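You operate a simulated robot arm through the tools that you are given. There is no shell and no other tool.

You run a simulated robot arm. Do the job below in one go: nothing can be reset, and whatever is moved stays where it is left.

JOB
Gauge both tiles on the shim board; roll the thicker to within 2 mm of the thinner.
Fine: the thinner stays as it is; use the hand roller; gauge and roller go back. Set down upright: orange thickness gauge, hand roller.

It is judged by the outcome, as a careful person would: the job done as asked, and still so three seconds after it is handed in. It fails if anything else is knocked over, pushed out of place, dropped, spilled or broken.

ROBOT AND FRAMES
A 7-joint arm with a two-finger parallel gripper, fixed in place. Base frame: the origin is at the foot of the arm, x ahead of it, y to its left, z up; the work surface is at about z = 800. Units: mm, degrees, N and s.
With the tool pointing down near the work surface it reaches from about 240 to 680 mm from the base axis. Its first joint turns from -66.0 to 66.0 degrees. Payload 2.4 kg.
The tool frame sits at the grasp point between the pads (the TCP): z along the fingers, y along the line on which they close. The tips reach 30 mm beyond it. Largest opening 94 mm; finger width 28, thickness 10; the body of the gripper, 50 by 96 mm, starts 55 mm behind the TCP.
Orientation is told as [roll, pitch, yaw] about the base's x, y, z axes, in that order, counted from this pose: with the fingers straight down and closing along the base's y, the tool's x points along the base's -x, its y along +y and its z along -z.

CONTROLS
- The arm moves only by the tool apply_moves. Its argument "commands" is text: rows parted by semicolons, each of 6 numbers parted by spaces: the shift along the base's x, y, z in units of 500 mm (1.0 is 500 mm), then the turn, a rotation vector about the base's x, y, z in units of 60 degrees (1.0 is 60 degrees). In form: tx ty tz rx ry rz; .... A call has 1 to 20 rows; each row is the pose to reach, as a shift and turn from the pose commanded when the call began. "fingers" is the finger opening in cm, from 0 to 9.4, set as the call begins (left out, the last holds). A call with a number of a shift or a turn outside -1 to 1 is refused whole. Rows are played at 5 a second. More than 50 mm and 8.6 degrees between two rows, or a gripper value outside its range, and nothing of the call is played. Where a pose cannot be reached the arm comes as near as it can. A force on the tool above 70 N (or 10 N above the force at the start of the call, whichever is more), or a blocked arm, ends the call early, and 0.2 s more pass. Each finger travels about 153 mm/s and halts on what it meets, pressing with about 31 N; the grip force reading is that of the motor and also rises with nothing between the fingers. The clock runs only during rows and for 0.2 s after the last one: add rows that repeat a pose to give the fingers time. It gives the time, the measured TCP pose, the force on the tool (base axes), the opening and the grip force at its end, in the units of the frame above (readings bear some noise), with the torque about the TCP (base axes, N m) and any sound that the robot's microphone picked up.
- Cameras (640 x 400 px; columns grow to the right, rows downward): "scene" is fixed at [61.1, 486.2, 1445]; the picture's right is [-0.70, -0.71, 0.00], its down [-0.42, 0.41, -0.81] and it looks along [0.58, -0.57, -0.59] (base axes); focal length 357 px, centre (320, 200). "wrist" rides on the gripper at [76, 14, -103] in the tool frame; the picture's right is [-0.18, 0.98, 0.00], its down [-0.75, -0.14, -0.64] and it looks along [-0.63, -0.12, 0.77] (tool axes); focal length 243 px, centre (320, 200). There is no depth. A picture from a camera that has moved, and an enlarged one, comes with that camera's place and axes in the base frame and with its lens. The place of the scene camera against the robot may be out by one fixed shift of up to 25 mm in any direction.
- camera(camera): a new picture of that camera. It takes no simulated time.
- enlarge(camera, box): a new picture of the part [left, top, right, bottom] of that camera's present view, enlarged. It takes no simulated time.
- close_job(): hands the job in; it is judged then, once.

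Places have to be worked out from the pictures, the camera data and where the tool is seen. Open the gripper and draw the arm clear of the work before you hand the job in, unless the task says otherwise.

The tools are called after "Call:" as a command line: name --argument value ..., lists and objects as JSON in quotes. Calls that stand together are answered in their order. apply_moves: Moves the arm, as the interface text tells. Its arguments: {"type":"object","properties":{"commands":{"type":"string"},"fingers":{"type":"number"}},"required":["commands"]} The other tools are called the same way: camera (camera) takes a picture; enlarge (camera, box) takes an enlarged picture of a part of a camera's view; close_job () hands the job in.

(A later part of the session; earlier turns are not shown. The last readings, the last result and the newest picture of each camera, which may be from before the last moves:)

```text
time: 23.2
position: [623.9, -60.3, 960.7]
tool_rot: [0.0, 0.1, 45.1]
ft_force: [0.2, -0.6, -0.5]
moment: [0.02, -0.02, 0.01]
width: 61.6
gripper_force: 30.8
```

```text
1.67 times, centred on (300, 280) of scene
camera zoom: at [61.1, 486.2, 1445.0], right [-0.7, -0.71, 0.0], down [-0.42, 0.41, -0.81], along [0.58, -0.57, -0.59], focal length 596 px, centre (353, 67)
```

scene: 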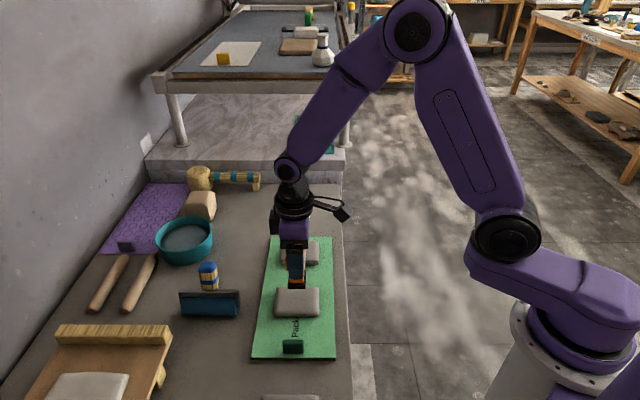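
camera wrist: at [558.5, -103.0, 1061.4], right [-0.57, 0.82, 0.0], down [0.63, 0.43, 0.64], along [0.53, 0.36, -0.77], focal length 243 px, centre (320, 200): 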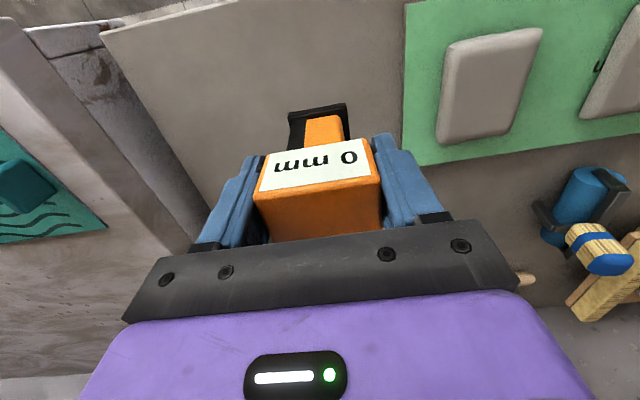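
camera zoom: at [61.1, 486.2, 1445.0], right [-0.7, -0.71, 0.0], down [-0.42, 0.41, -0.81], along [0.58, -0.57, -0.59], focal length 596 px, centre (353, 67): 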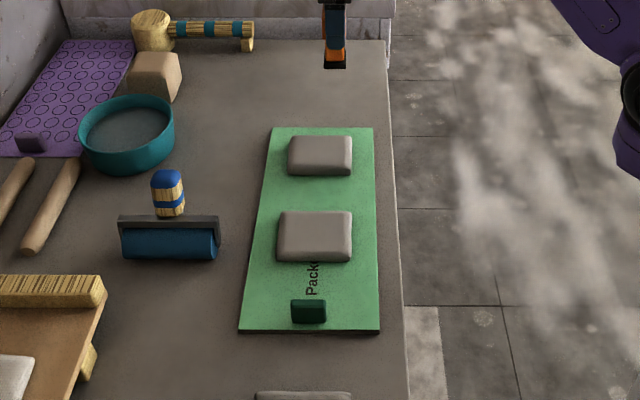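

Everything is undisturbed. I lower the gauge to just above its home spot.

Call:
apply_moves --commands "0 0 -0.05 0 0 0; 0 0 -0.1 0 0 0; 0 0 -0.135 0 0 0; 0 0 -0.15 0 0 0; 0 0 -0.15 0 0 0"

Call:
enlarge --camera "scene" --box '[285, 175, 345, 235]'

```text
time: 24.4
position: [623.0, -58.3, 884.1]
tool_rot: [0.0, 0.0, 45.0]
ft_force: [-0.5, -0.3, -0.8]
moment: [0.02, 0.0, -0.01]
width: 61.9
gripper_force: 31.0
```

```text
6.67 times, centred on (315, 205) of scene
camera zoom: at [61.1, 486.2, 1445.0], right [-0.7, -0.71, 0.0], down [-0.42, 0.41, -0.81], along [0.58, -0.57, -0.59], focal length 2382 px, centre (353, 167)
```

zoom: 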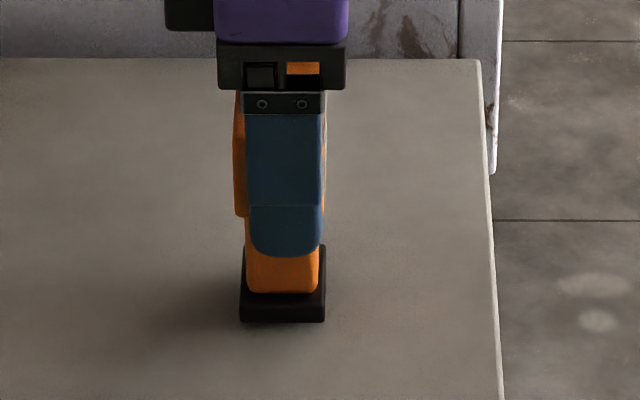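

The foot is about 5 mm above the table, 1 mm off sideways. I correct that slightly and touch down.

Call:
apply_moves --commands "-0.001 -0.001 -0.003 0 0 0; -0.002 -0.002 -0.006 0 0 0; -0.002 -0.002 -0.008 0 0 0; -0.002 -0.002 -0.009 0 0 0; -0.002 -0.002 -0.009 0 0 0"

Call:
enlarge --camera "scene" --box '[285, 175, 345, 235]'

```text
time: 25.6
position: [621.7, -59.8, 879.8]
tool_rot: [0.0, 0.1, 45.0]
ft_force: [-0.6, -0.5, -0.8]
moment: [-0.02, 0.0, -0.03]
width: 61.8
gripper_force: 30.4
```

```text
6.67 times, centred on (315, 205) of scene
camera zoom: at [61.1, 486.2, 1445.0], right [-0.7, -0.71, 0.0], down [-0.42, 0.41, -0.81], along [0.58, -0.57, -0.59], focal length 2382 px, centre (353, 167)
```

zoom: 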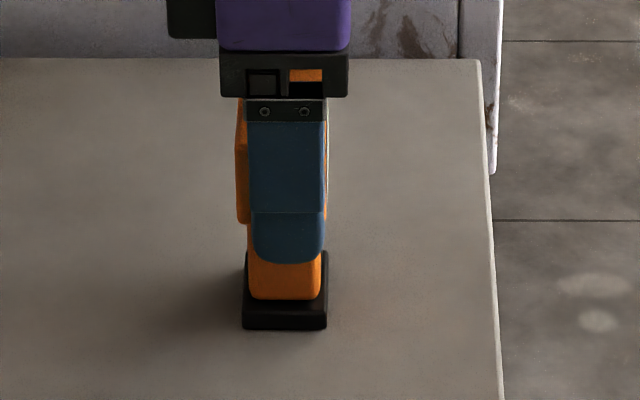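

About 1 mm left by the picture and no contact force yet. I lower another 1.2 mm.

Call:
apply_moves --commands "0 0 -0.0015 0 0 0; 0 0 -0.0024 0 0 0; 0 0 -0.0024 0 0 0"

Call:
enlarge --camera "scene" --box '[285, 175, 345, 235]'

```text
time: 26.4
position: [621.2, -59.5, 879.7]
tool_rot: [-0.2, 0.0, 45.0]
ft_force: [-0.1, -2.1, 2.7]
moment: [-0.01, 0.05, -0.01]
width: 61.8
gripper_force: 31.0
```

```text
6.67 times, centred on (315, 205) of scene
camera zoom: at [61.0, 486.2, 1445.0], right [-0.7, -0.71, 0.0], down [-0.42, 0.41, -0.81], along [0.58, -0.57, -0.59], focal length 2382 px, centre (353, 167)
```

zoom: 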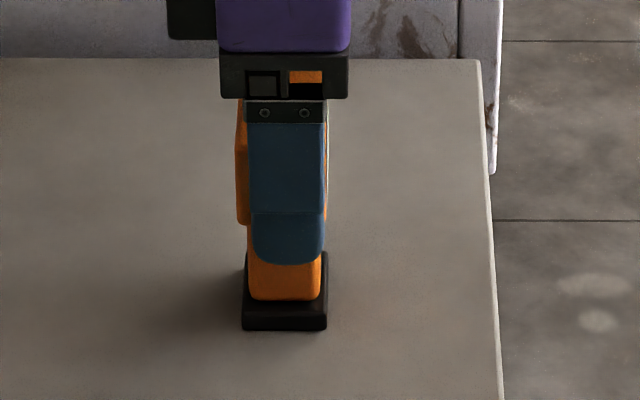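

Contact (2.7 N) and the foot is back where it was within about 1 mm. I open the fingers.

Call:
apply_moves --commands "0 0 0 0 0 0; 0 0 0 0 0 0; 0 0 0 0 0 0" --fingers 9.4

Call:
enlarge --camera "wrist" --box '[200, 100, 440, 250]'

```text
time: 27.2
position: [621.4, -59.4, 880.5]
tool_rot: [-0.1, -0.1, 45.0]
ft_force: [0.0, -0.1, -0.5]
moment: [0.01, 0.0, -0.03]
width: 93.6
gripper_force: 0.0
```

```text
2.67 times, centred on (320, 175) of wrist
camera zoom: at [557.0, -102.6, 981.8], right [-0.57, 0.82, 0.0], down [0.63, 0.43, 0.64], along [0.53, 0.36, -0.77], focal length 647 px, centre (320, 267)
```

zoom: 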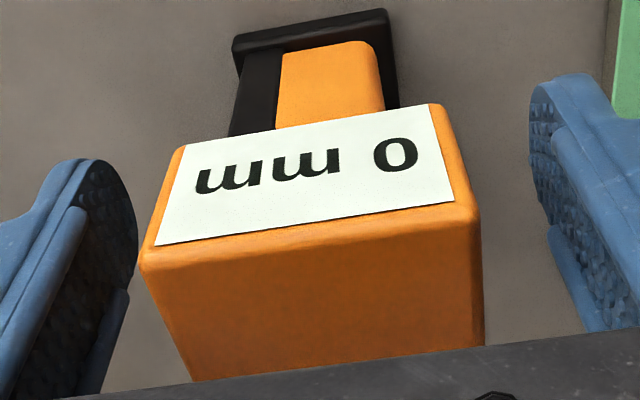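

The gauge stands upright at home reading 0 mm. I raise straight up and move to a viewpoint for the hand roller.

Call:
apply_moves --commands "0 0 0.06 0 0 0; 0 0 0.14 0 0 0; 0 0 0.22 0 0 0; 0 0 0.3 0 0 0; -0.0483 0.0627 0.3 0 0 0; -0.0967 0.1253 0.3 0 0 0; -0.145 0.188 0.3 0 0 0; -0.1933 0.2507 0.3 0 0 0; -0.2417 0.3133 0.3 0 0 0; -0.29 0.376 0.3 0 0 0; -0.3383 0.4387 0.3 0 0 0; -0.3867 0.5013 0.3 0 0 0; -0.435 0.564 0.3 0 0 0; -0.435 0.564 0.3 0 0 0"

Call:
camera --camera "wrist"

Call:
camera --camera "scene"

```text
time: 30.2
position: [404.7, 222.7, 1031.1]
tool_rot: [0.0, 0.1, 45.0]
ft_force: [0.0, -0.2, -0.1]
moment: [-0.02, -0.01, 0.01]
width: 93.7
gripper_force: 0.1
```

```text
taken
camera wrist: at [340.0, 178.2, 1132.5], right [-0.57, 0.82, 0.0], down [0.63, 0.43, 0.64], along [0.53, 0.36, -0.77], focal length 243 px, centre (320, 200)
```

wrist: 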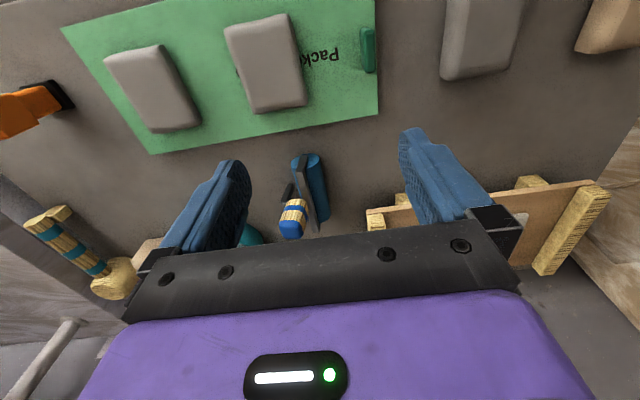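

```text
taken
```

scene: 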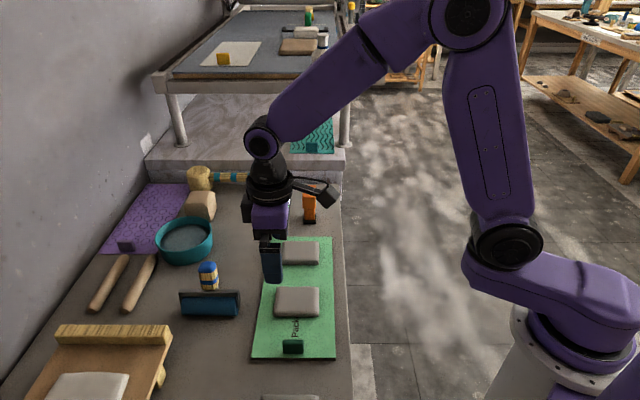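

Call:
enlarge --camera "wrist" --box '[250, 130, 370, 240]'

Call:
enlarge --camera "scene" --box '[160, 245, 260, 335]'

```text
3.64 times, centred on (310, 185) of wrist
camera zoom: at [340.0, 178.2, 1132.5], right [-0.57, 0.82, 0.0], down [0.63, 0.43, 0.64], along [0.53, 0.36, -0.77], focal length 882 px, centre (356, 254)
```

zoom: 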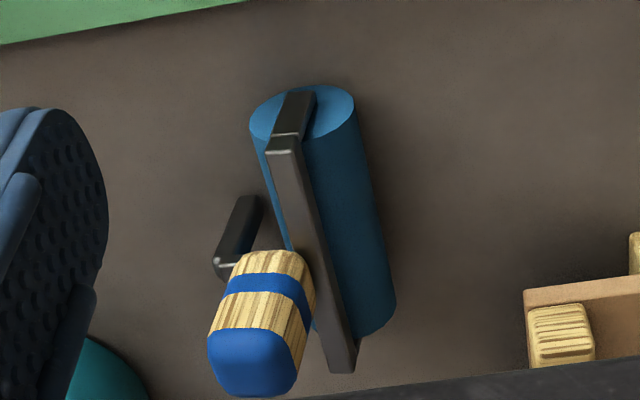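

```text
4.44 times, centred on (210, 290) of scene
camera zoom: at [61.1, 486.2, 1445.0], right [-0.7, -0.71, 0.0], down [-0.42, 0.41, -0.81], along [0.58, -0.57, -0.59], focal length 1588 px, centre (809, -200)
```

zoom: 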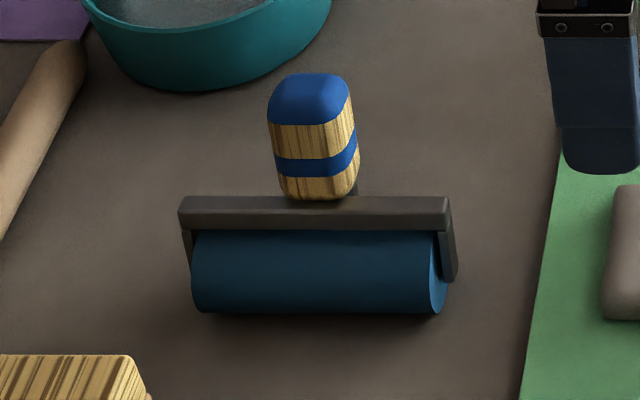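

The roller's cylinder axis runs along e2 near (545,303), with a crossbar above it, a vertical handle (z≈850–910) near (559,286), and a rest leg on its −e1 side. I move over the handle to check its place from above.

Call:
apply_moves --commands "0.062 0.025 -0.01 0 0 0; 0.124 0.05 -0.02 0 0 0; 0.186 0.076 -0.03 0 0 0; 0.248 0.101 -0.05 0 0 0; 0.31 0.126 -0.07 0 0 0; 0.31 0.126 -0.07 0 0 0"

Call:
camera --camera "wrist"

Call:
enlarge --camera "scene" --box '[150, 200, 270, 335]'

```text
time: 31.6
position: [559.9, 286.0, 996.2]
tool_rot: [0.0, -0.1, 45.0]
ft_force: [0.2, -1.0, -0.1]
moment: [-0.02, 0.02, 0.02]
width: 94.2
gripper_force: 0.0
```

```text
taken
camera wrist: at [495.3, 241.5, 1097.9], right [-0.57, 0.82, 0.0], down [0.63, 0.43, 0.64], along [0.53, 0.36, -0.77], focal length 243 px, centre (320, 200)
```

wrist: 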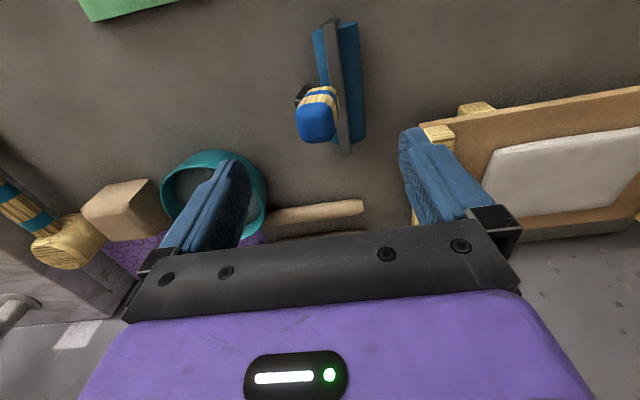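

```text
2.96 times, centred on (210, 268) of scene
camera zoom: at [61.1, 486.2, 1445.0], right [-0.7, -0.71, 0.0], down [-0.42, 0.41, -0.81], along [0.58, -0.57, -0.59], focal length 1059 px, centre (646, 0)
```

zoom: 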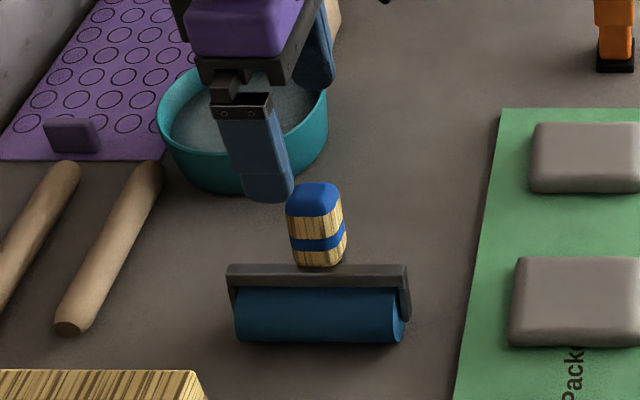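

Call:
enlarge --camera "wrist" --box '[270, 0, 390, 170]'

```text
2.35 times, centred on (330, 85) of wrist
camera zoom: at [495.3, 241.5, 1097.9], right [-0.57, 0.82, 0.0], down [0.63, 0.43, 0.64], along [0.53, 0.36, -0.77], focal length 571 px, centre (296, 471)
```

zoom: 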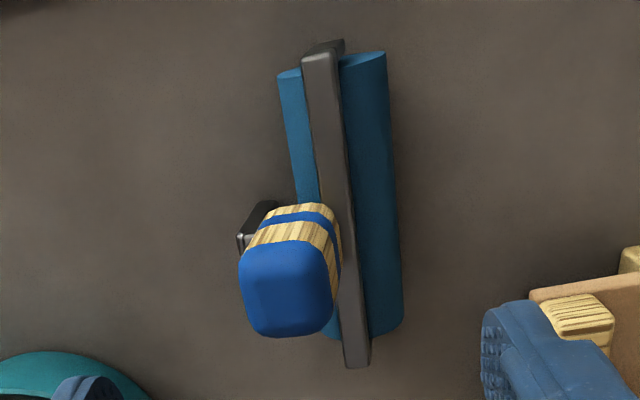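

Handle top centre is near (559.5,282) at z≈911, crossbar top at ≈857. I'll grip along e1 with TCP at z≈893 (tips 6 mm over the bar); descending first to a checkpoint.

Call:
apply_moves --commands "0.001 -0.0076 -0.05 0 0 0; 0.001 -0.0076 -0.1 0 0 0; 0.001 -0.0076 -0.15 0 0 0; 0.001 -0.0076 -0.15 0 0 0" --fingers 9.4

Call:
camera --camera "wrist"

Call:
enlarge --camera "scene" --box '[150, 200, 270, 335]'

```text
time: 32.6
position: [558.7, 280.8, 919.4]
tool_rot: [0.0, 0.0, 45.0]
ft_force: [-0.1, -0.1, 0.0]
moment: [0.03, -0.03, 0.0]
width: 94.2
gripper_force: 0.0
```

```text
taken
camera wrist: at [495.4, 237.0, 1021.6], right [-0.57, 0.82, 0.0], down [0.63, 0.43, 0.64], along [0.53, 0.36, -0.77], focal length 243 px, centre (320, 200)
```

wrist: 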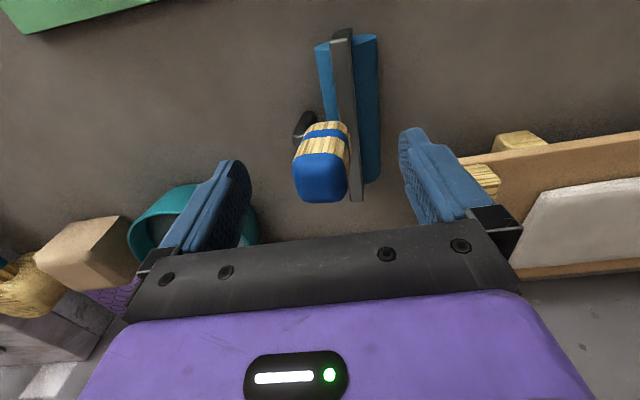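

```text
2.96 times, centred on (210, 268) of scene
camera zoom: at [61.1, 486.2, 1445.0], right [-0.7, -0.71, 0.0], down [-0.42, 0.41, -0.81], along [0.58, -0.57, -0.59], focal length 1059 px, centre (646, 0)
```

zoom: 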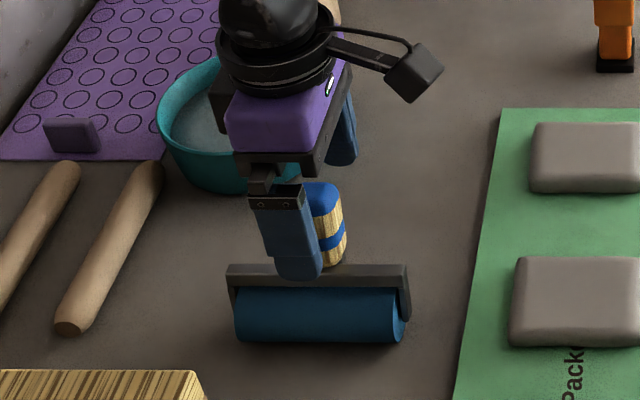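

The handle is centred under the gripper. I descend the last 26 mm to z≈893.

Call:
apply_moves --commands "0 0 -0.025 0 0 0; 0 0 -0.045 0 0 0; 0 0 -0.0528 0 0 0; 0 0 -0.0528 0 0 0"

Call:
camera --camera "wrist"

Call:
enlarge --camera "scene" --box '[150, 200, 270, 335]'

```text
time: 33.6
position: [559.9, 281.5, 893.5]
tool_rot: [0.0, 0.0, 45.1]
ft_force: [0.7, -0.1, -0.7]
moment: [-0.01, 0.0, 0.01]
width: 94.1
gripper_force: 0.1
```

```text
taken
camera wrist: at [495.2, 237.6, 995.0], right [-0.57, 0.82, 0.0], down [0.63, 0.43, 0.64], along [0.53, 0.36, -0.77], focal length 243 px, centre (320, 200)
```

wrist: 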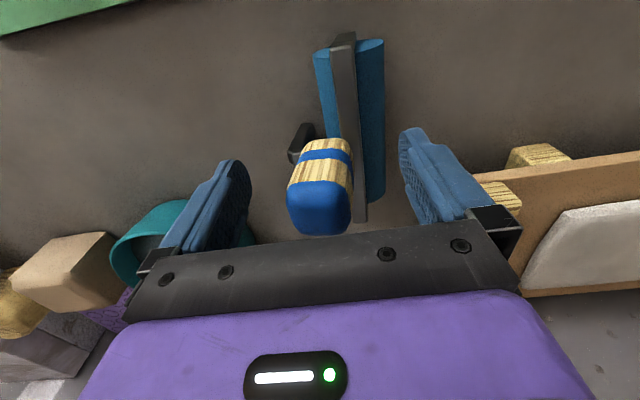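

```text
2.96 times, centred on (210, 268) of scene
camera zoom: at [61.1, 486.2, 1445.0], right [-0.7, -0.71, 0.0], down [-0.42, 0.41, -0.81], along [0.58, -0.57, -0.59], focal length 1059 px, centre (646, 0)
```

zoom: 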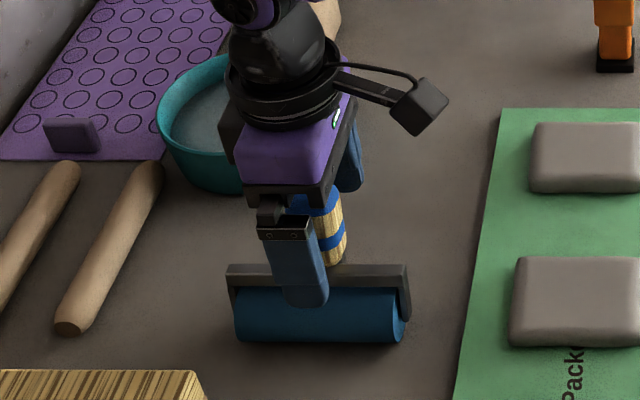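

The handle is ~3 mm to the e2 side; I correct by that and then close on it.

Call:
apply_moves --commands "-0.004 -0.004 0 0 0 0; -0.004 -0.004 0 0 0 0"

Call:
apply_moves --commands "0 0 0 0 0 0; 0 0 0 0 0 0; 0 0 0 0 0 0; 0 0 0 0 0 0" --fingers 1.0

Call:
camera --camera "wrist"

Call:
enlarge --camera "scene" --box '[150, 200, 270, 335]'

```text
time: 34.2
position: [558.4, 279.4, 892.0]
tool_rot: [0.0, 0.0, 45.0]
ft_force: [0.3, -0.6, 0.0]
moment: [0.0, 0.03, 0.04]
width: 94.1
gripper_force: 0.1
```

```text
time: 35.2
position: [558.0, 279.7, 893.4]
tool_rot: [0.0, -0.2, 45.0]
ft_force: [-0.9, -0.4, 10.3]
moment: [-0.01, 0.23, 0.0]
width: 35.9
gripper_force: 30.7
```

```text
taken
camera wrist: at [493.4, 235.6, 995.3], right [-0.57, 0.82, 0.0], down [0.63, 0.43, 0.64], along [0.53, 0.36, -0.77], focal length 243 px, centre (320, 200)
```

wrist: 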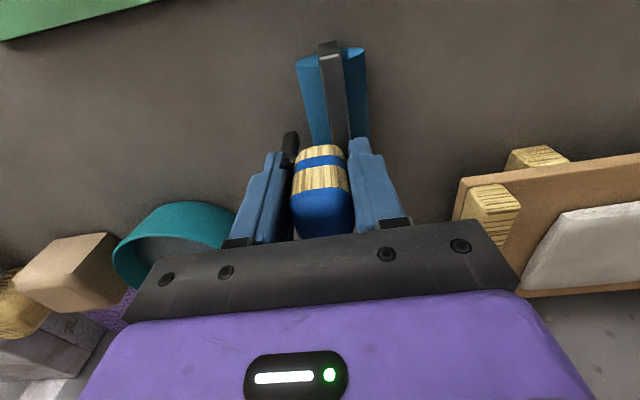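

```text
2.96 times, centred on (210, 268) of scene
camera zoom: at [60.9, 486.1, 1445.1], right [-0.7, -0.71, 0.0], down [-0.42, 0.41, -0.81], along [0.58, -0.57, -0.59], focal length 1059 px, centre (646, 0)
```

zoom: 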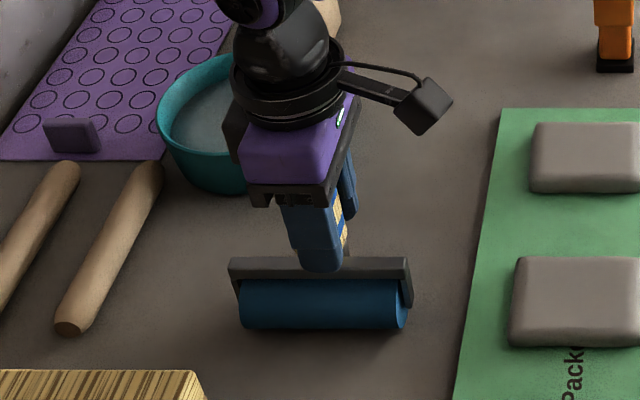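

The handle is gripped at 35.9 mm; closing straightened it (it had leaned back on its leg), so the leg is off the table and the cylinder rolled ~15 mm toward −e1. I lift it gently and check.

Call:
apply_moves --commands "0 0 0.01 0 0 0; 0 0 0.03 0 0 0; 0 0 0.07 0 0 0; 0 0 0.12 0 0 0; 0 0 0.16 0 0 0; 0 0 0.16 0 0 0"

Call:
camera --camera "wrist"

Call:
camera --camera "scene"

```text
time: 36.6
position: [559.8, 278.9, 973.5]
tool_rot: [-0.1, 0.1, 45.0]
ft_force: [0.2, 0.1, -3.7]
moment: [0.0, 0.02, -0.01]
width: 36.0
gripper_force: 31.6
```

```text
taken
camera wrist: at [494.7, 235.4, 1075.8], right [-0.57, 0.82, 0.0], down [0.63, 0.43, 0.64], along [0.53, 0.36, -0.77], focal length 243 px, centre (320, 200)
```

wrist: 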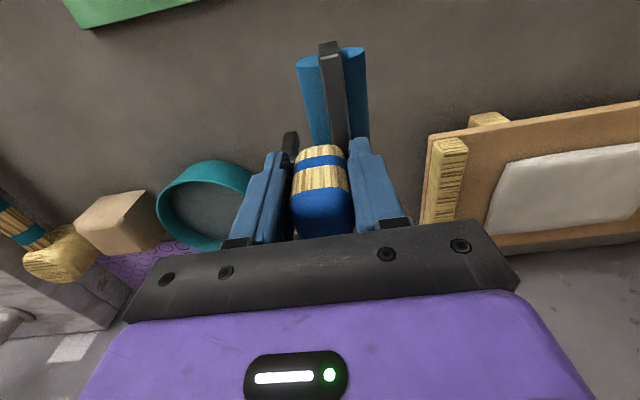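

```text
taken
```

scene: 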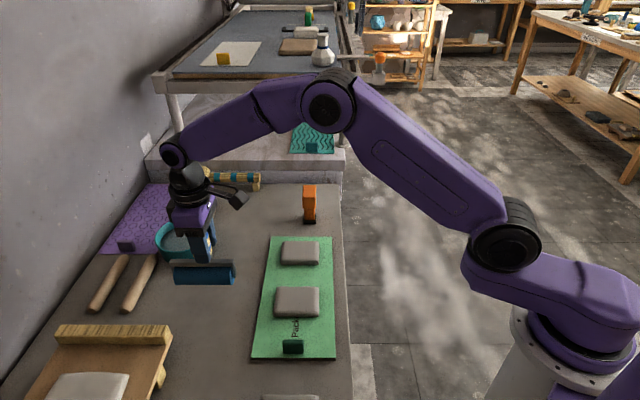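

Call:
enlarge --camera "wrist" --box '[250, 30, 410, 250]'

Call:
enlarge --camera "scene" --box '[150, 180, 270, 300]'

```text
1.82 times, centred on (330, 140) of wrist
camera zoom: at [494.7, 235.4, 1075.8], right [-0.57, 0.82, 0.0], down [0.63, 0.43, 0.64], along [0.53, 0.36, -0.77], focal length 441 px, centre (302, 309)
```

zoom: 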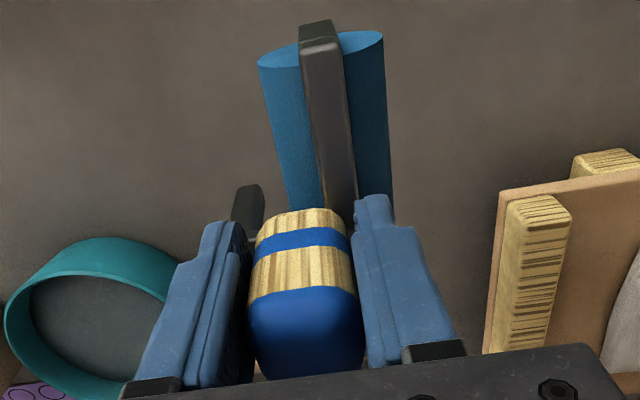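

```text
3.33 times, centred on (210, 240) of scene
camera zoom: at [61.1, 486.2, 1445.0], right [-0.7, -0.71, 0.0], down [-0.42, 0.41, -0.81], along [0.58, -0.57, -0.59], focal length 1191 px, centre (687, 67)
```

zoom: 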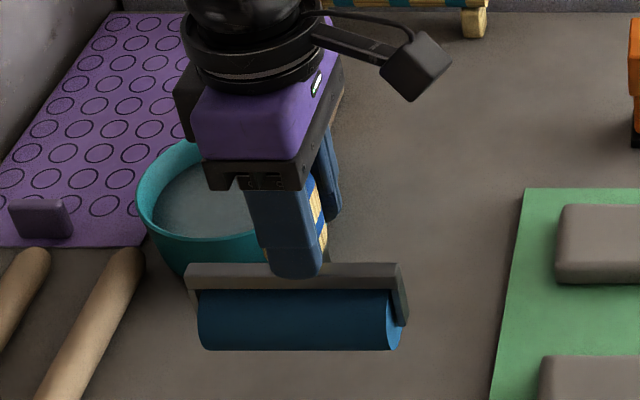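

The roller is held level (≈0.35 kg); its cylinder axis is ~17 mm to +e1 and 72 mm below the TCP. I carry it over the far tile while tilting 13° about e2 so the axis comes right under the grip and the leg stays lifted.

Call:
apply_moves --commands "-0.0101 -0.0723 0 -0.0255 -0.0255 0; -0.0201 -0.1446 0 -0.051 -0.051 0; -0.0302 -0.2169 0 -0.0766 -0.0766 0; -0.0403 -0.2892 0 -0.1021 -0.1021 0; -0.0503 -0.3615 -0.01 -0.1276 -0.1276 0; -0.0604 -0.4338 -0.03 -0.1532 -0.1532 0; -0.0604 -0.4338 -0.03 -0.1532 -0.1532 0"

Call:
camera --camera "wrist"

Call:
camera --camera "scene"

Call:
enlarge --camera "scene" --box '[240, 150, 360, 280]'

```text
time: 38.2
position: [526.9, 63.8, 956.9]
tool_rot: [-13.0, -0.1, 45.1]
ft_force: [0.1, 0.5, -2.0]
moment: [-0.01, 0.02, -0.01]
width: 36.0
gripper_force: 31.2
```

```text
taken
camera wrist: at [446.0, 35.5, 1053.7], right [-0.55, 0.81, -0.22], down [0.53, 0.54, 0.66], along [0.65, 0.24, -0.72], focal length 243 px, centre (320, 200)
```

wrist: 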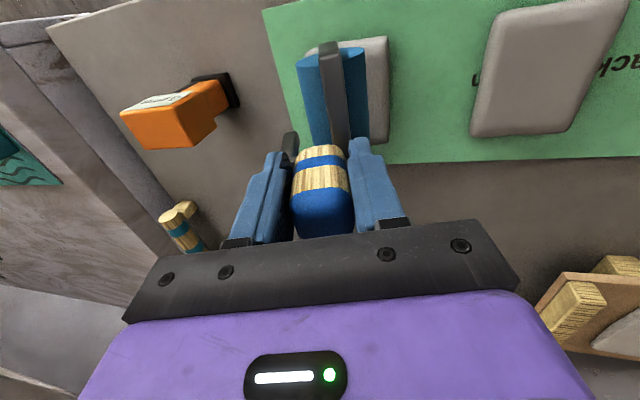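

```text
taken
```

scene: 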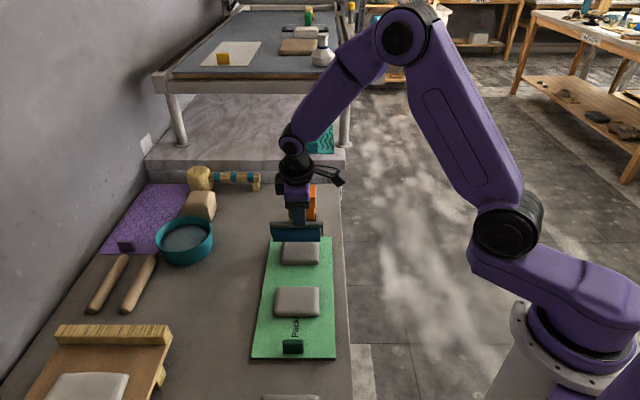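

```text
3.08 times, centred on (300, 215) of scene
camera zoom: at [61.2, 486.2, 1445.0], right [-0.7, -0.71, 0.0], down [-0.42, 0.41, -0.81], along [0.58, -0.57, -0.59], focal length 1100 px, centre (382, 154)
```

zoom: 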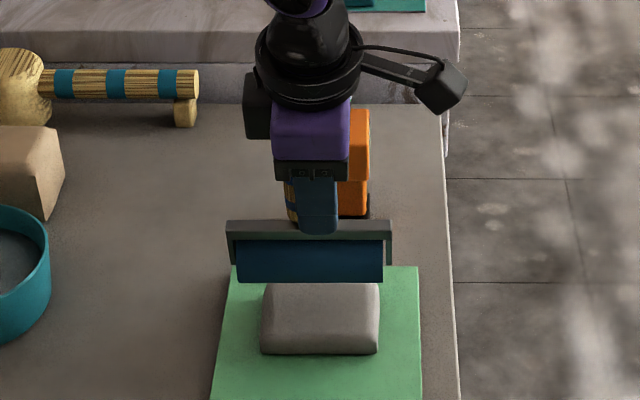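

The cylinder centre sits ~7 mm off in −e2 relative to the tile, so I shift that and lower to about 8 mm above the tile.

Call:
apply_moves --commands "-0.005 -0.005 -0.02 0 0 0; -0.01 -0.01 -0.04 0 0 0; -0.01 -0.01 -0.054 0 0 0; -0.01 -0.01 -0.054 0 0 0"

Call:
camera --camera "wrist"

Call:
enlarge --camera "scene" --box '[250, 190, 350, 280]'

```text
time: 39.2
position: [521.1, 57.5, 930.7]
tool_rot: [-13.1, 0.1, 45.0]
ft_force: [-0.2, 0.4, -2.9]
moment: [0.0, 0.01, -0.02]
width: 35.5
gripper_force: 30.9
```

```text
taken
camera wrist: at [441.5, 30.2, 1026.7], right [-0.55, 0.81, -0.22], down [0.53, 0.54, 0.66], along [0.65, 0.24, -0.72], focal length 243 px, centre (320, 200)
```

wrist: 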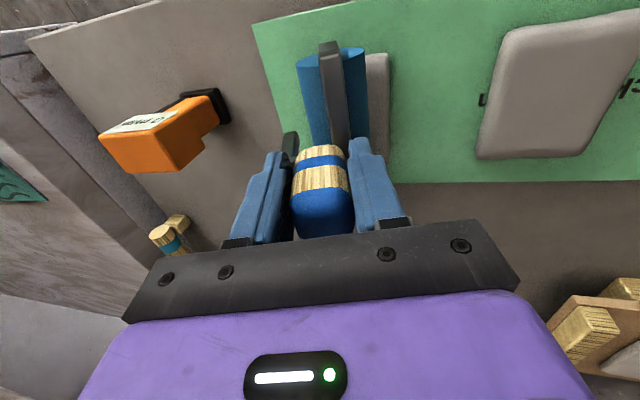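

```text
4.44 times, centred on (300, 235) of scene
camera zoom: at [61.1, 486.2, 1445.0], right [-0.7, -0.71, 0.0], down [-0.42, 0.41, -0.81], along [0.58, -0.57, -0.59], focal length 1588 px, centre (409, 44)
```

zoom: 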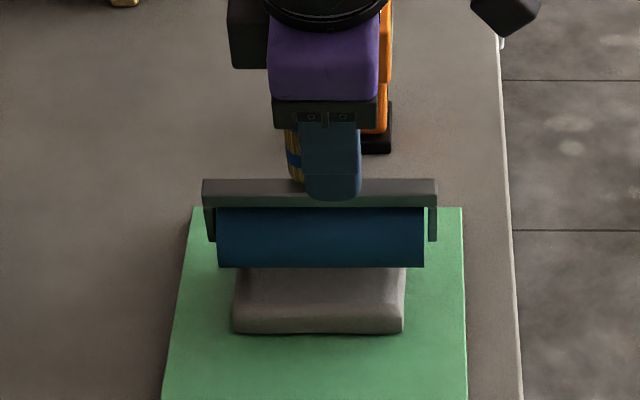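

Cylinder is centred and parallel over the tile, a few mm above. I lower in small steps watching the vertical force (baseline ≈ −3 N).

Call:
apply_moves --commands "0 0 -0.005 0 0 0; 0 0 -0.01 0 0 0; 0 0 -0.01 0 0 0"

Call:
apply_moves --commands "0 0 -0.003 0 0 0; 0 0 -0.003 0 0 0"

```text
time: 40.0
position: [522.4, 57.5, 926.4]
tool_rot: [-12.9, 0.0, 45.0]
ft_force: [-0.4, -0.5, -2.8]
moment: [-0.02, 0.03, 0.01]
width: 35.9
gripper_force: 30.5
```

```text
time: 40.6
position: [522.7, 56.8, 926.2]
tool_rot: [-13.0, -0.1, 45.1]
ft_force: [-0.1, 0.4, -2.4]
moment: [-0.02, 0.04, -0.01]
width: 35.6
gripper_force: 31.1
```

Call:
apply_moves --commands "0 0 -0.003 0 0 0; 0 0 -0.003 0 0 0"

Call:
enlarge --camera "scene" --box '[250, 190, 350, 280]'

```text
time: 41.2
position: [523.8, 58.1, 923.4]
tool_rot: [-13.0, 0.0, 45.0]
ft_force: [-0.3, -0.2, -3.1]
moment: [-0.01, 0.01, 0.02]
width: 35.8
gripper_force: 30.7
```

```text
4.44 times, centred on (300, 235) of scene
camera zoom: at [61.1, 486.2, 1445.0], right [-0.7, -0.71, 0.0], down [-0.42, 0.41, -0.81], along [0.58, -0.57, -0.59], focal length 1588 px, centre (409, 44)
```

zoom: 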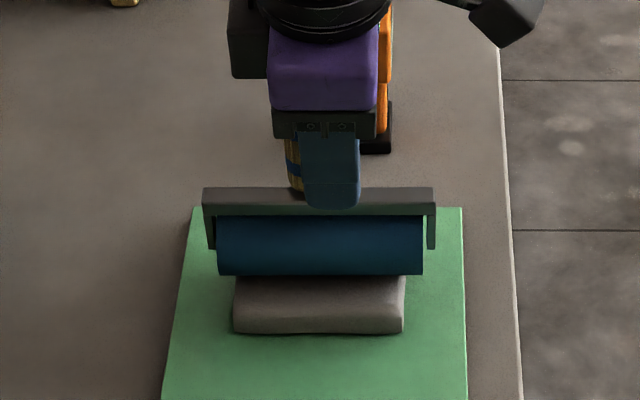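

No contact at z≈923 yet; stepping further down.

Call:
apply_moves --commands "0 0 -0.003 0 0 0; 0 0 -0.003 0 0 0"

Call:
apply_moves --commands "0 0 -0.002 0 0 0; 0 0 -0.002 0 0 0"

```text
time: 41.8
position: [524.9, 56.4, 922.9]
tool_rot: [-13.1, -0.1, 45.0]
ft_force: [-3.8, -4.1, 18.1]
moment: [-0.09, 0.02, -0.06]
width: 35.9
gripper_force: 30.9
```

```text
time: 42.4
position: [523.0, 58.2, 921.2]
tool_rot: [-13.1, -0.1, 45.1]
ft_force: [-0.9, -2.3, 20.8]
moment: [0.2, -0.28, -0.02]
width: 36.1
gripper_force: 31.2
```

Contact: about 20 N down-force. I check how the roller and tile look before rolling.

Call:
enlarge --camera "scene" --box '[250, 190, 350, 280]'

Call:
camera --camera "wrist"

```text
4.44 times, centred on (300, 235) of scene
camera zoom: at [60.7, 486.1, 1445.1], right [-0.7, -0.71, 0.0], down [-0.42, 0.41, -0.81], along [0.58, -0.57, -0.59], focal length 1588 px, centre (409, 44)
```

zoom: 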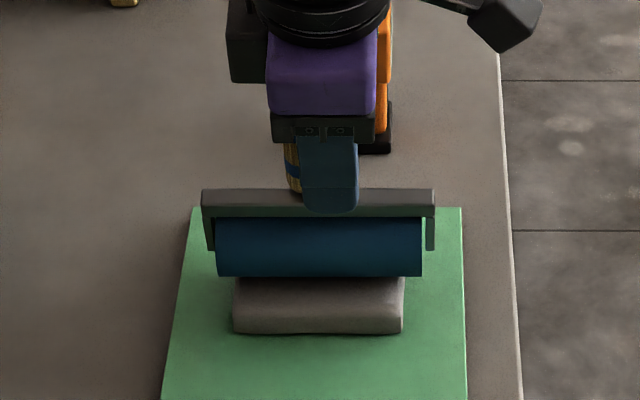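

```text
taken
camera wrist: at [442.9, 30.1, 1017.1], right [-0.55, 0.81, -0.22], down [0.53, 0.54, 0.66], along [0.65, 0.24, -0.72], focal length 243 px, centre (320, 200)
```

wrist: 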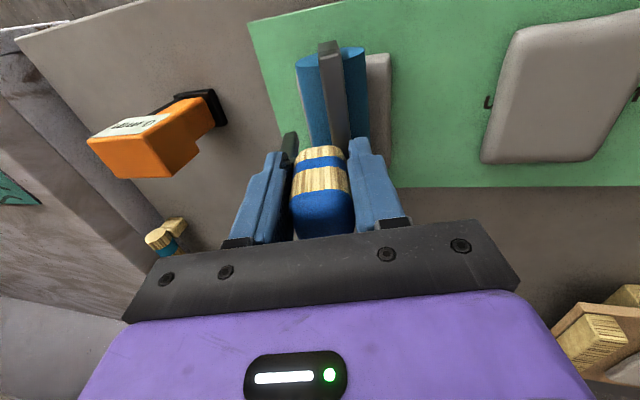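

The tile hasn't moved. I roll a short first stroke: +20 mm along e1 and back, at the present height, and read the forces.

Call:
apply_moves --commands "-0.0071 0.0071 0 0 0 0; -0.0142 0.0142 0 0 0 0; -0.0212 0.0212 0 0 0 0; -0.0283 0.0283 0 0 0 0; -0.0212 0.0212 0 0 0 0; -0.0142 0.0142 0 0 0 0; -0.0071 0.0071 0 0 0 0; 0 0 0 0 0 0"

Call:
enlarge --camera "scene" --box '[250, 190, 350, 280]'

```text
time: 44.2
position: [522.8, 58.0, 920.1]
tool_rot: [-12.9, 0.0, 45.0]
ft_force: [0.6, -0.6, -2.1]
moment: [-0.01, -0.01, 0.02]
width: 35.9
gripper_force: 31.5
```

```text
4.44 times, centred on (300, 235) of scene
camera zoom: at [61.1, 486.2, 1445.0], right [-0.7, -0.71, 0.0], down [-0.42, 0.41, -0.81], along [0.58, -0.57, -0.59], focal length 1588 px, centre (409, 44)
```

zoom: 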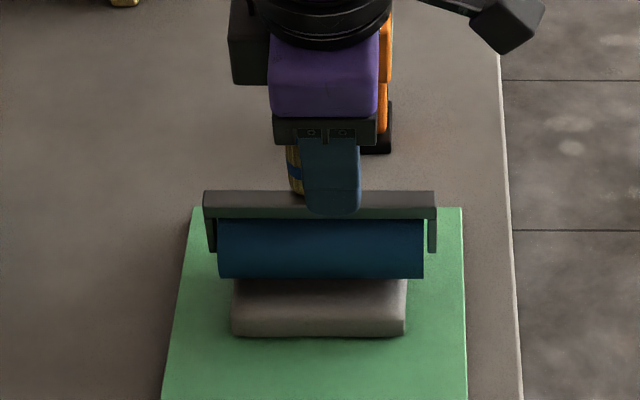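

Force dropped to free-hanging weight: the tile thinned and spread slightly. I find the new contact height by small steps.

Call:
apply_moves --commands "0 0 -0.001 0 0 0; 0 0 -0.001 0 0 0"

Call:
apply_moves --commands "0 0 -0.001 0 0 0; 0 0 -0.001 0 0 0"

```text
time: 44.8
position: [522.0, 58.0, 919.6]
tool_rot: [-12.9, -0.1, 45.0]
ft_force: [-0.8, 0.6, -2.3]
moment: [-0.01, 0.03, -0.04]
width: 35.7
gripper_force: 30.9
```

```text
time: 45.4
position: [523.4, 58.0, 919.2]
tool_rot: [-12.9, 0.0, 45.1]
ft_force: [-1.2, 0.3, -3.7]
moment: [0.0, 0.04, -0.03]
width: 35.8
gripper_force: 31.1
```

Still no contact, though the roller also slipped up slightly in the grip, so I judge thickness from close-up pictures of both tiles' edges too.

Call:
enlarge --camera "scene" --box '[296, 246, 328, 270]'

Call:
enlarge --camera "scene" --box '[296, 298, 328, 322]'

Call:
enlarge --camera "wrist" --box '[270, 20, 430, 180]'

```text
16.00 times, centred on (312, 258) of scene
camera zoom: at [61.1, 486.2, 1445.0], right [-0.7, -0.71, 0.0], down [-0.42, 0.41, -0.81], along [0.58, -0.57, -0.59], focal length 5718 px, centre (448, -728)
```

zoom: 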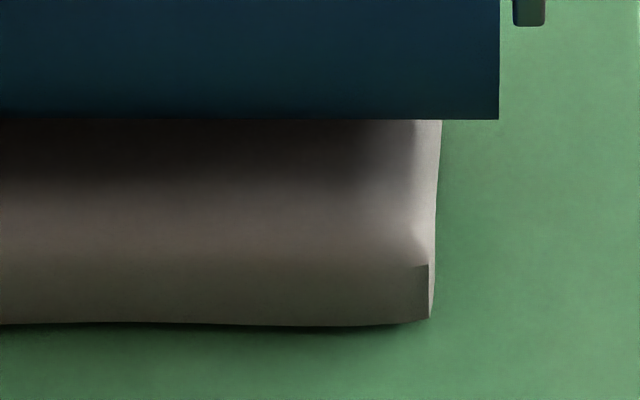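

```text
16.00 times, centred on (312, 310) of scene
camera zoom: at [61.1, 486.2, 1445.0], right [-0.7, -0.71, 0.0], down [-0.42, 0.41, -0.81], along [0.58, -0.57, -0.59], focal length 5718 px, centre (448, -1560)
```

zoom: 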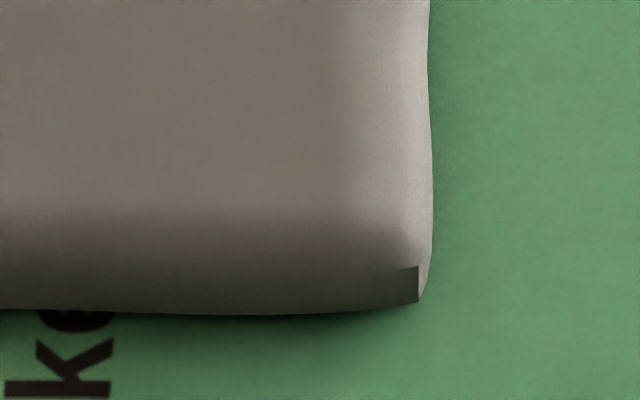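

```text
2.50 times, centred on (350, 100) of wrist
camera zoom: at [442.3, 30.2, 1016.0], right [-0.55, 0.81, -0.22], down [0.53, 0.54, 0.66], along [0.65, 0.24, -0.72], focal length 606 px, centre (245, 450)
```

zoom: 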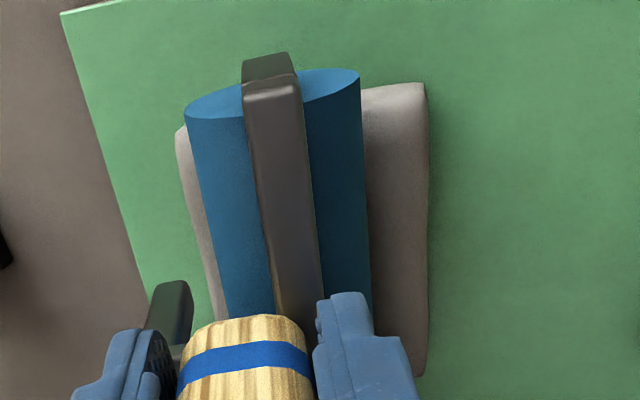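

The picture suggests the cylinder now hangs a few mm lower than at first contact. I keep stepping down to find the tile surface.

Call:
apply_moves --commands "0 0 -0.001 0 0 0; 0 0 -0.001 0 0 0"

Call:
apply_moves --commands "0 0 -0.001 0 0 0; 0 0 -0.001 0 0 0"

Call:
enlarge --camera "scene" --box '[296, 246, 328, 270]'

```text
time: 46.0
position: [523.2, 57.6, 919.4]
tool_rot: [-13.0, 0.0, 45.1]
ft_force: [0.6, 1.0, 2.7]
moment: [-0.13, 0.14, 0.04]
width: 35.8
gripper_force: 30.4
```

```text
time: 46.6
position: [522.3, 57.4, 918.5]
tool_rot: [-13.1, -0.1, 45.0]
ft_force: [-1.2, -1.7, 11.6]
moment: [-0.18, 0.16, -0.06]
width: 35.9
gripper_force: 31.3
```

```text
16.00 times, centred on (312, 258) of scene
camera zoom: at [60.9, 486.2, 1445.0], right [-0.7, -0.71, 0.0], down [-0.42, 0.41, -0.81], along [0.58, -0.57, -0.59], focal length 5718 px, centre (448, -728)
```

zoom: 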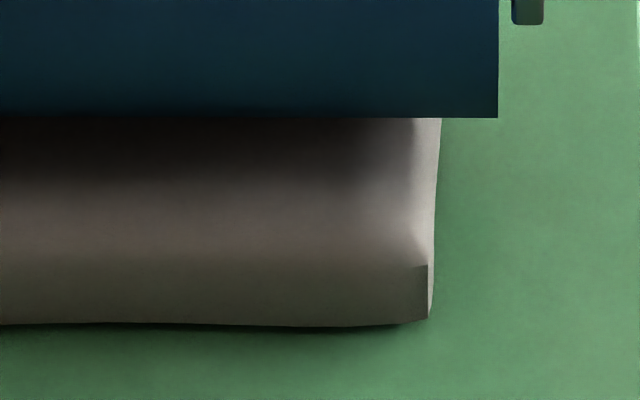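

Contact now starts about 3 mm lower than at first, i.e. roughly 15 mm left, though slip makes this uncertain — so I'll regauge before rolling more. I lift off and carry the roller back over its home spot, tilting it to its original slight backward lean.

Call:
apply_moves --commands "0 0 0.02 0 0 0; 0 0 0.07 0 0 0; 0 0 0.12 0 0 0; 0.0099 0.0636 0.12 0.032 0.032 0; 0.0198 0.1272 0.12 0.064 0.064 0; 0.0297 0.1908 0.12 0.096 0.096 0; 0.0395 0.2544 0.12 0.128 0.128 0; 0.0494 0.318 0.12 0.16 0.16 0; 0.0593 0.3816 0.12 0.192 0.192 0; 0.0692 0.4452 0.12 0.2239 0.2239 0; 0.0692 0.4452 0.12 0.2239 0.2239 0"

Call:
camera --camera "wrist"

Call:
enlarge --camera "scene" --box '[150, 200, 270, 335]'

Call:
enlarge --camera "scene" --box '[230, 160, 370, 400]'

```text
time: 49.0
position: [557.8, 281.6, 977.5]
tool_rot: [6.1, 0.1, 44.9]
ft_force: [-0.1, 0.6, -2.9]
moment: [-0.05, 0.01, -0.01]
width: 35.9
gripper_force: 31.6
```

```text
taken
camera wrist: at [500.6, 229.1, 1080.9], right [-0.56, 0.82, 0.1], down [0.68, 0.39, 0.62], along [0.47, 0.42, -0.77], focal length 243 px, centre (320, 200)
```

wrist: 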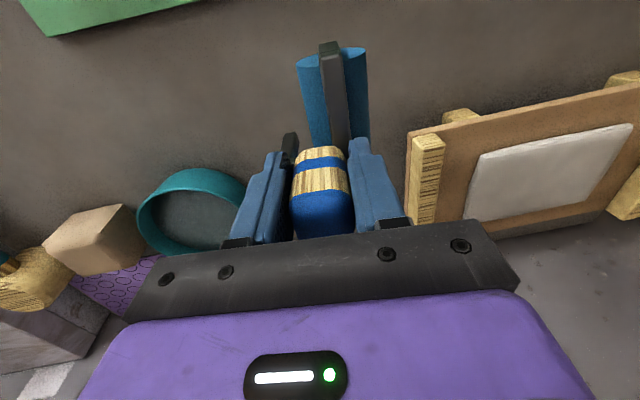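

```text
2.96 times, centred on (210, 268) of scene
camera zoom: at [61.1, 486.2, 1445.0], right [-0.7, -0.71, 0.0], down [-0.42, 0.41, -0.81], along [0.58, -0.57, -0.59], focal length 1059 px, centre (646, 0)
```

zoom: 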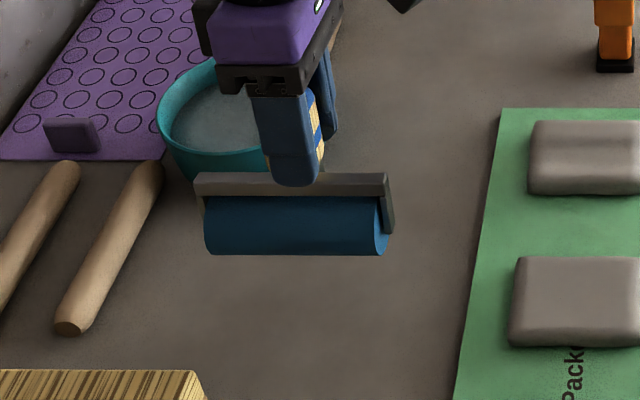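

```text
1.67 times, centred on (300, 280) of scene
camera zoom: at [61.1, 486.2, 1445.0], right [-0.7, -0.71, 0.0], down [-0.42, 0.41, -0.81], along [0.58, -0.57, -0.59], focal length 596 px, centre (353, 67)
```

zoom: 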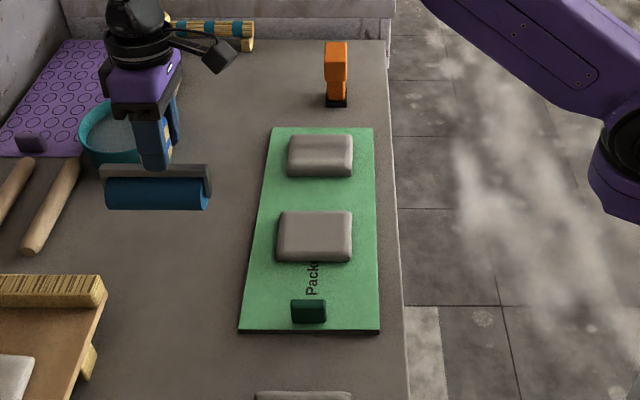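

The roller hangs in its original lean above its home. I lower to about 10 mm above the table and compare with the original picture.

Call:
apply_moves --commands "0 0 -0.05 0 0 0; 0 0 -0.1 0 0 0; 0 0 -0.14 0 0 0; 0 0 -0.157 0 0 0; 0 0 -0.157 0 0 0"

Call:
enlarge --camera "scene" --box '[150, 200, 270, 335]'

Call:
enlarge --camera "wrist" --box '[250, 30, 410, 250]'

```text
time: 50.2
position: [556.3, 278.2, 900.7]
tool_rot: [6.0, 0.0, 45.3]
ft_force: [1.3, -0.2, -4.2]
moment: [-0.04, 0.04, -0.02]
width: 35.9
gripper_force: 31.0
```

```text
2.96 times, centred on (210, 268) of scene
camera zoom: at [61.1, 486.2, 1445.0], right [-0.7, -0.71, 0.0], down [-0.42, 0.41, -0.81], along [0.58, -0.57, -0.59], focal length 1059 px, centre (646, 0)
```

zoom: 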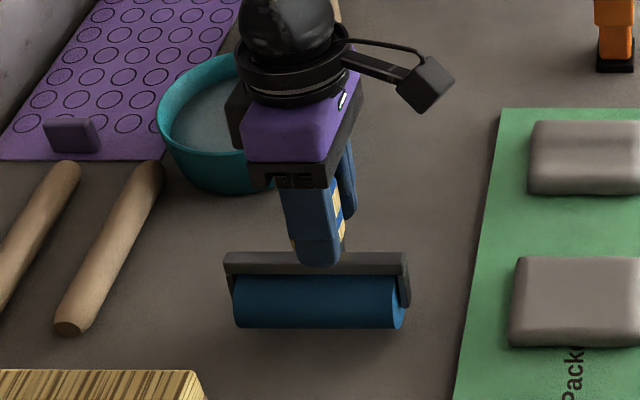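

```text
1.82 times, centred on (330, 140) of wrist
camera zoom: at [500.4, 228.2, 1003.0], right [-0.56, 0.82, 0.1], down [0.68, 0.39, 0.62], along [0.47, 0.42, -0.77], focal length 441 px, centre (302, 309)
```

zoom: 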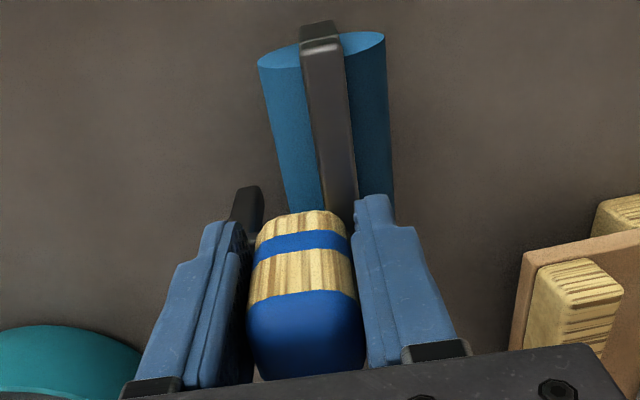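

Slip in the grip is only about 1 mm. Compared to the original picture the roller should go ~3–4 mm toward +e1; I apply that and lower toward contact.

Call:
apply_moves --commands "-0.003 0.003 -0.005 0 0 0; -0.005 0.005 -0.01 0 0 0; -0.005 0.005 -0.014 0 0 0; -0.005 0.005 -0.014 0 0 0"

Call:
apply_moves --commands "0 0 -0.002 0 0 0; 0 0 -0.002 0 0 0"

Call:
enlarge --camera "scene" --box '[150, 200, 270, 335]'

```text
time: 51.2
position: [553.6, 282.6, 894.0]
tool_rot: [6.0, 0.0, 45.0]
ft_force: [0.2, 0.1, -2.5]
moment: [0.0, -0.03, -0.01]
width: 35.8
gripper_force: 30.7
```

```text
time: 51.8
position: [555.9, 282.3, 892.7]
tool_rot: [6.0, 0.1, 45.0]
ft_force: [-0.1, -0.1, -3.5]
moment: [-0.04, -0.01, 0.01]
width: 36.0
gripper_force: 31.2
```

```text
2.96 times, centred on (210, 268) of scene
camera zoom: at [61.1, 486.2, 1445.0], right [-0.7, -0.71, 0.0], down [-0.42, 0.41, -0.81], along [0.58, -0.57, -0.59], focal length 1059 px, centre (646, 0)
```

zoom: 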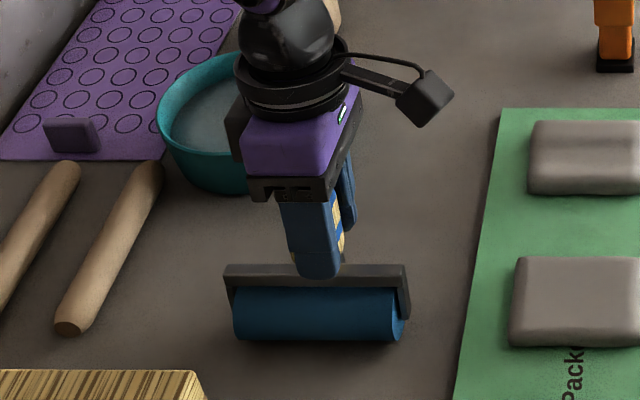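

Nearly matching the original picture; I continue down to contact.

Call:
apply_moves --commands "0 0 -0.002 0 0 0; 0 0 -0.002 0 0 0"

Call:
apply_moves --commands "0 0 -0.0015 0 0 0; 0 0 -0.0015 0 0 0"

```text
time: 52.4
position: [556.1, 283.6, 890.9]
tool_rot: [6.1, 0.0, 45.0]
ft_force: [0.7, 0.9, -2.8]
moment: [-0.08, -0.01, 0.02]
width: 35.6
gripper_force: 31.1
```

```text
time: 53.0
position: [555.3, 283.6, 890.4]
tool_rot: [5.9, 0.0, 44.9]
ft_force: [-0.9, 0.0, -2.9]
moment: [-0.03, -0.02, -0.02]
width: 35.5
gripper_force: 30.7
```

Call:
apply_moves --commands "0 0 -0.0015 0 0 0; 0 0 -0.0015 0 0 0"

Call:
apply_moves --commands "0 0 -0.0015 0 0 0; 0 0 -0.0015 0 0 0"

Call:
enlarge --camera "scene" --box '[150, 200, 270, 335]'

```text
time: 53.6
position: [556.6, 283.6, 888.9]
tool_rot: [6.0, 0.0, 45.0]
ft_force: [-2.3, -2.2, 3.7]
moment: [0.08, 0.14, 0.08]
width: 35.8
gripper_force: 31.2
```

```text
time: 54.2
position: [556.1, 282.2, 888.9]
tool_rot: [6.0, -0.2, 45.0]
ft_force: [-2.4, -2.2, 11.1]
moment: [-0.09, 0.42, 0.01]
width: 35.7
gripper_force: 31.0
```

```text
2.96 times, centred on (210, 268) of scene
camera zoom: at [60.8, 486.0, 1445.1], right [-0.7, -0.71, 0.0], down [-0.42, 0.41, -0.81], along [0.58, -0.57, -0.59], focal length 1059 px, centre (646, 0)
```

zoom: 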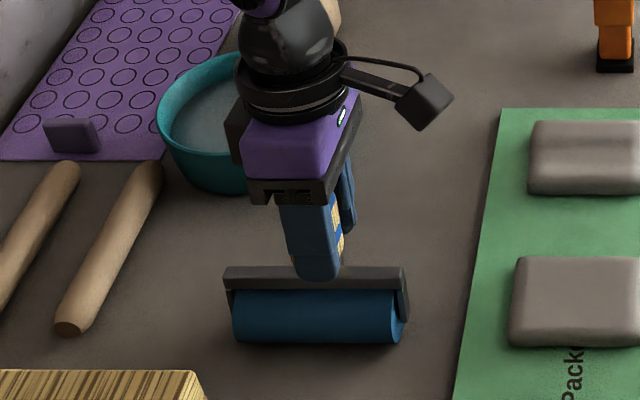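

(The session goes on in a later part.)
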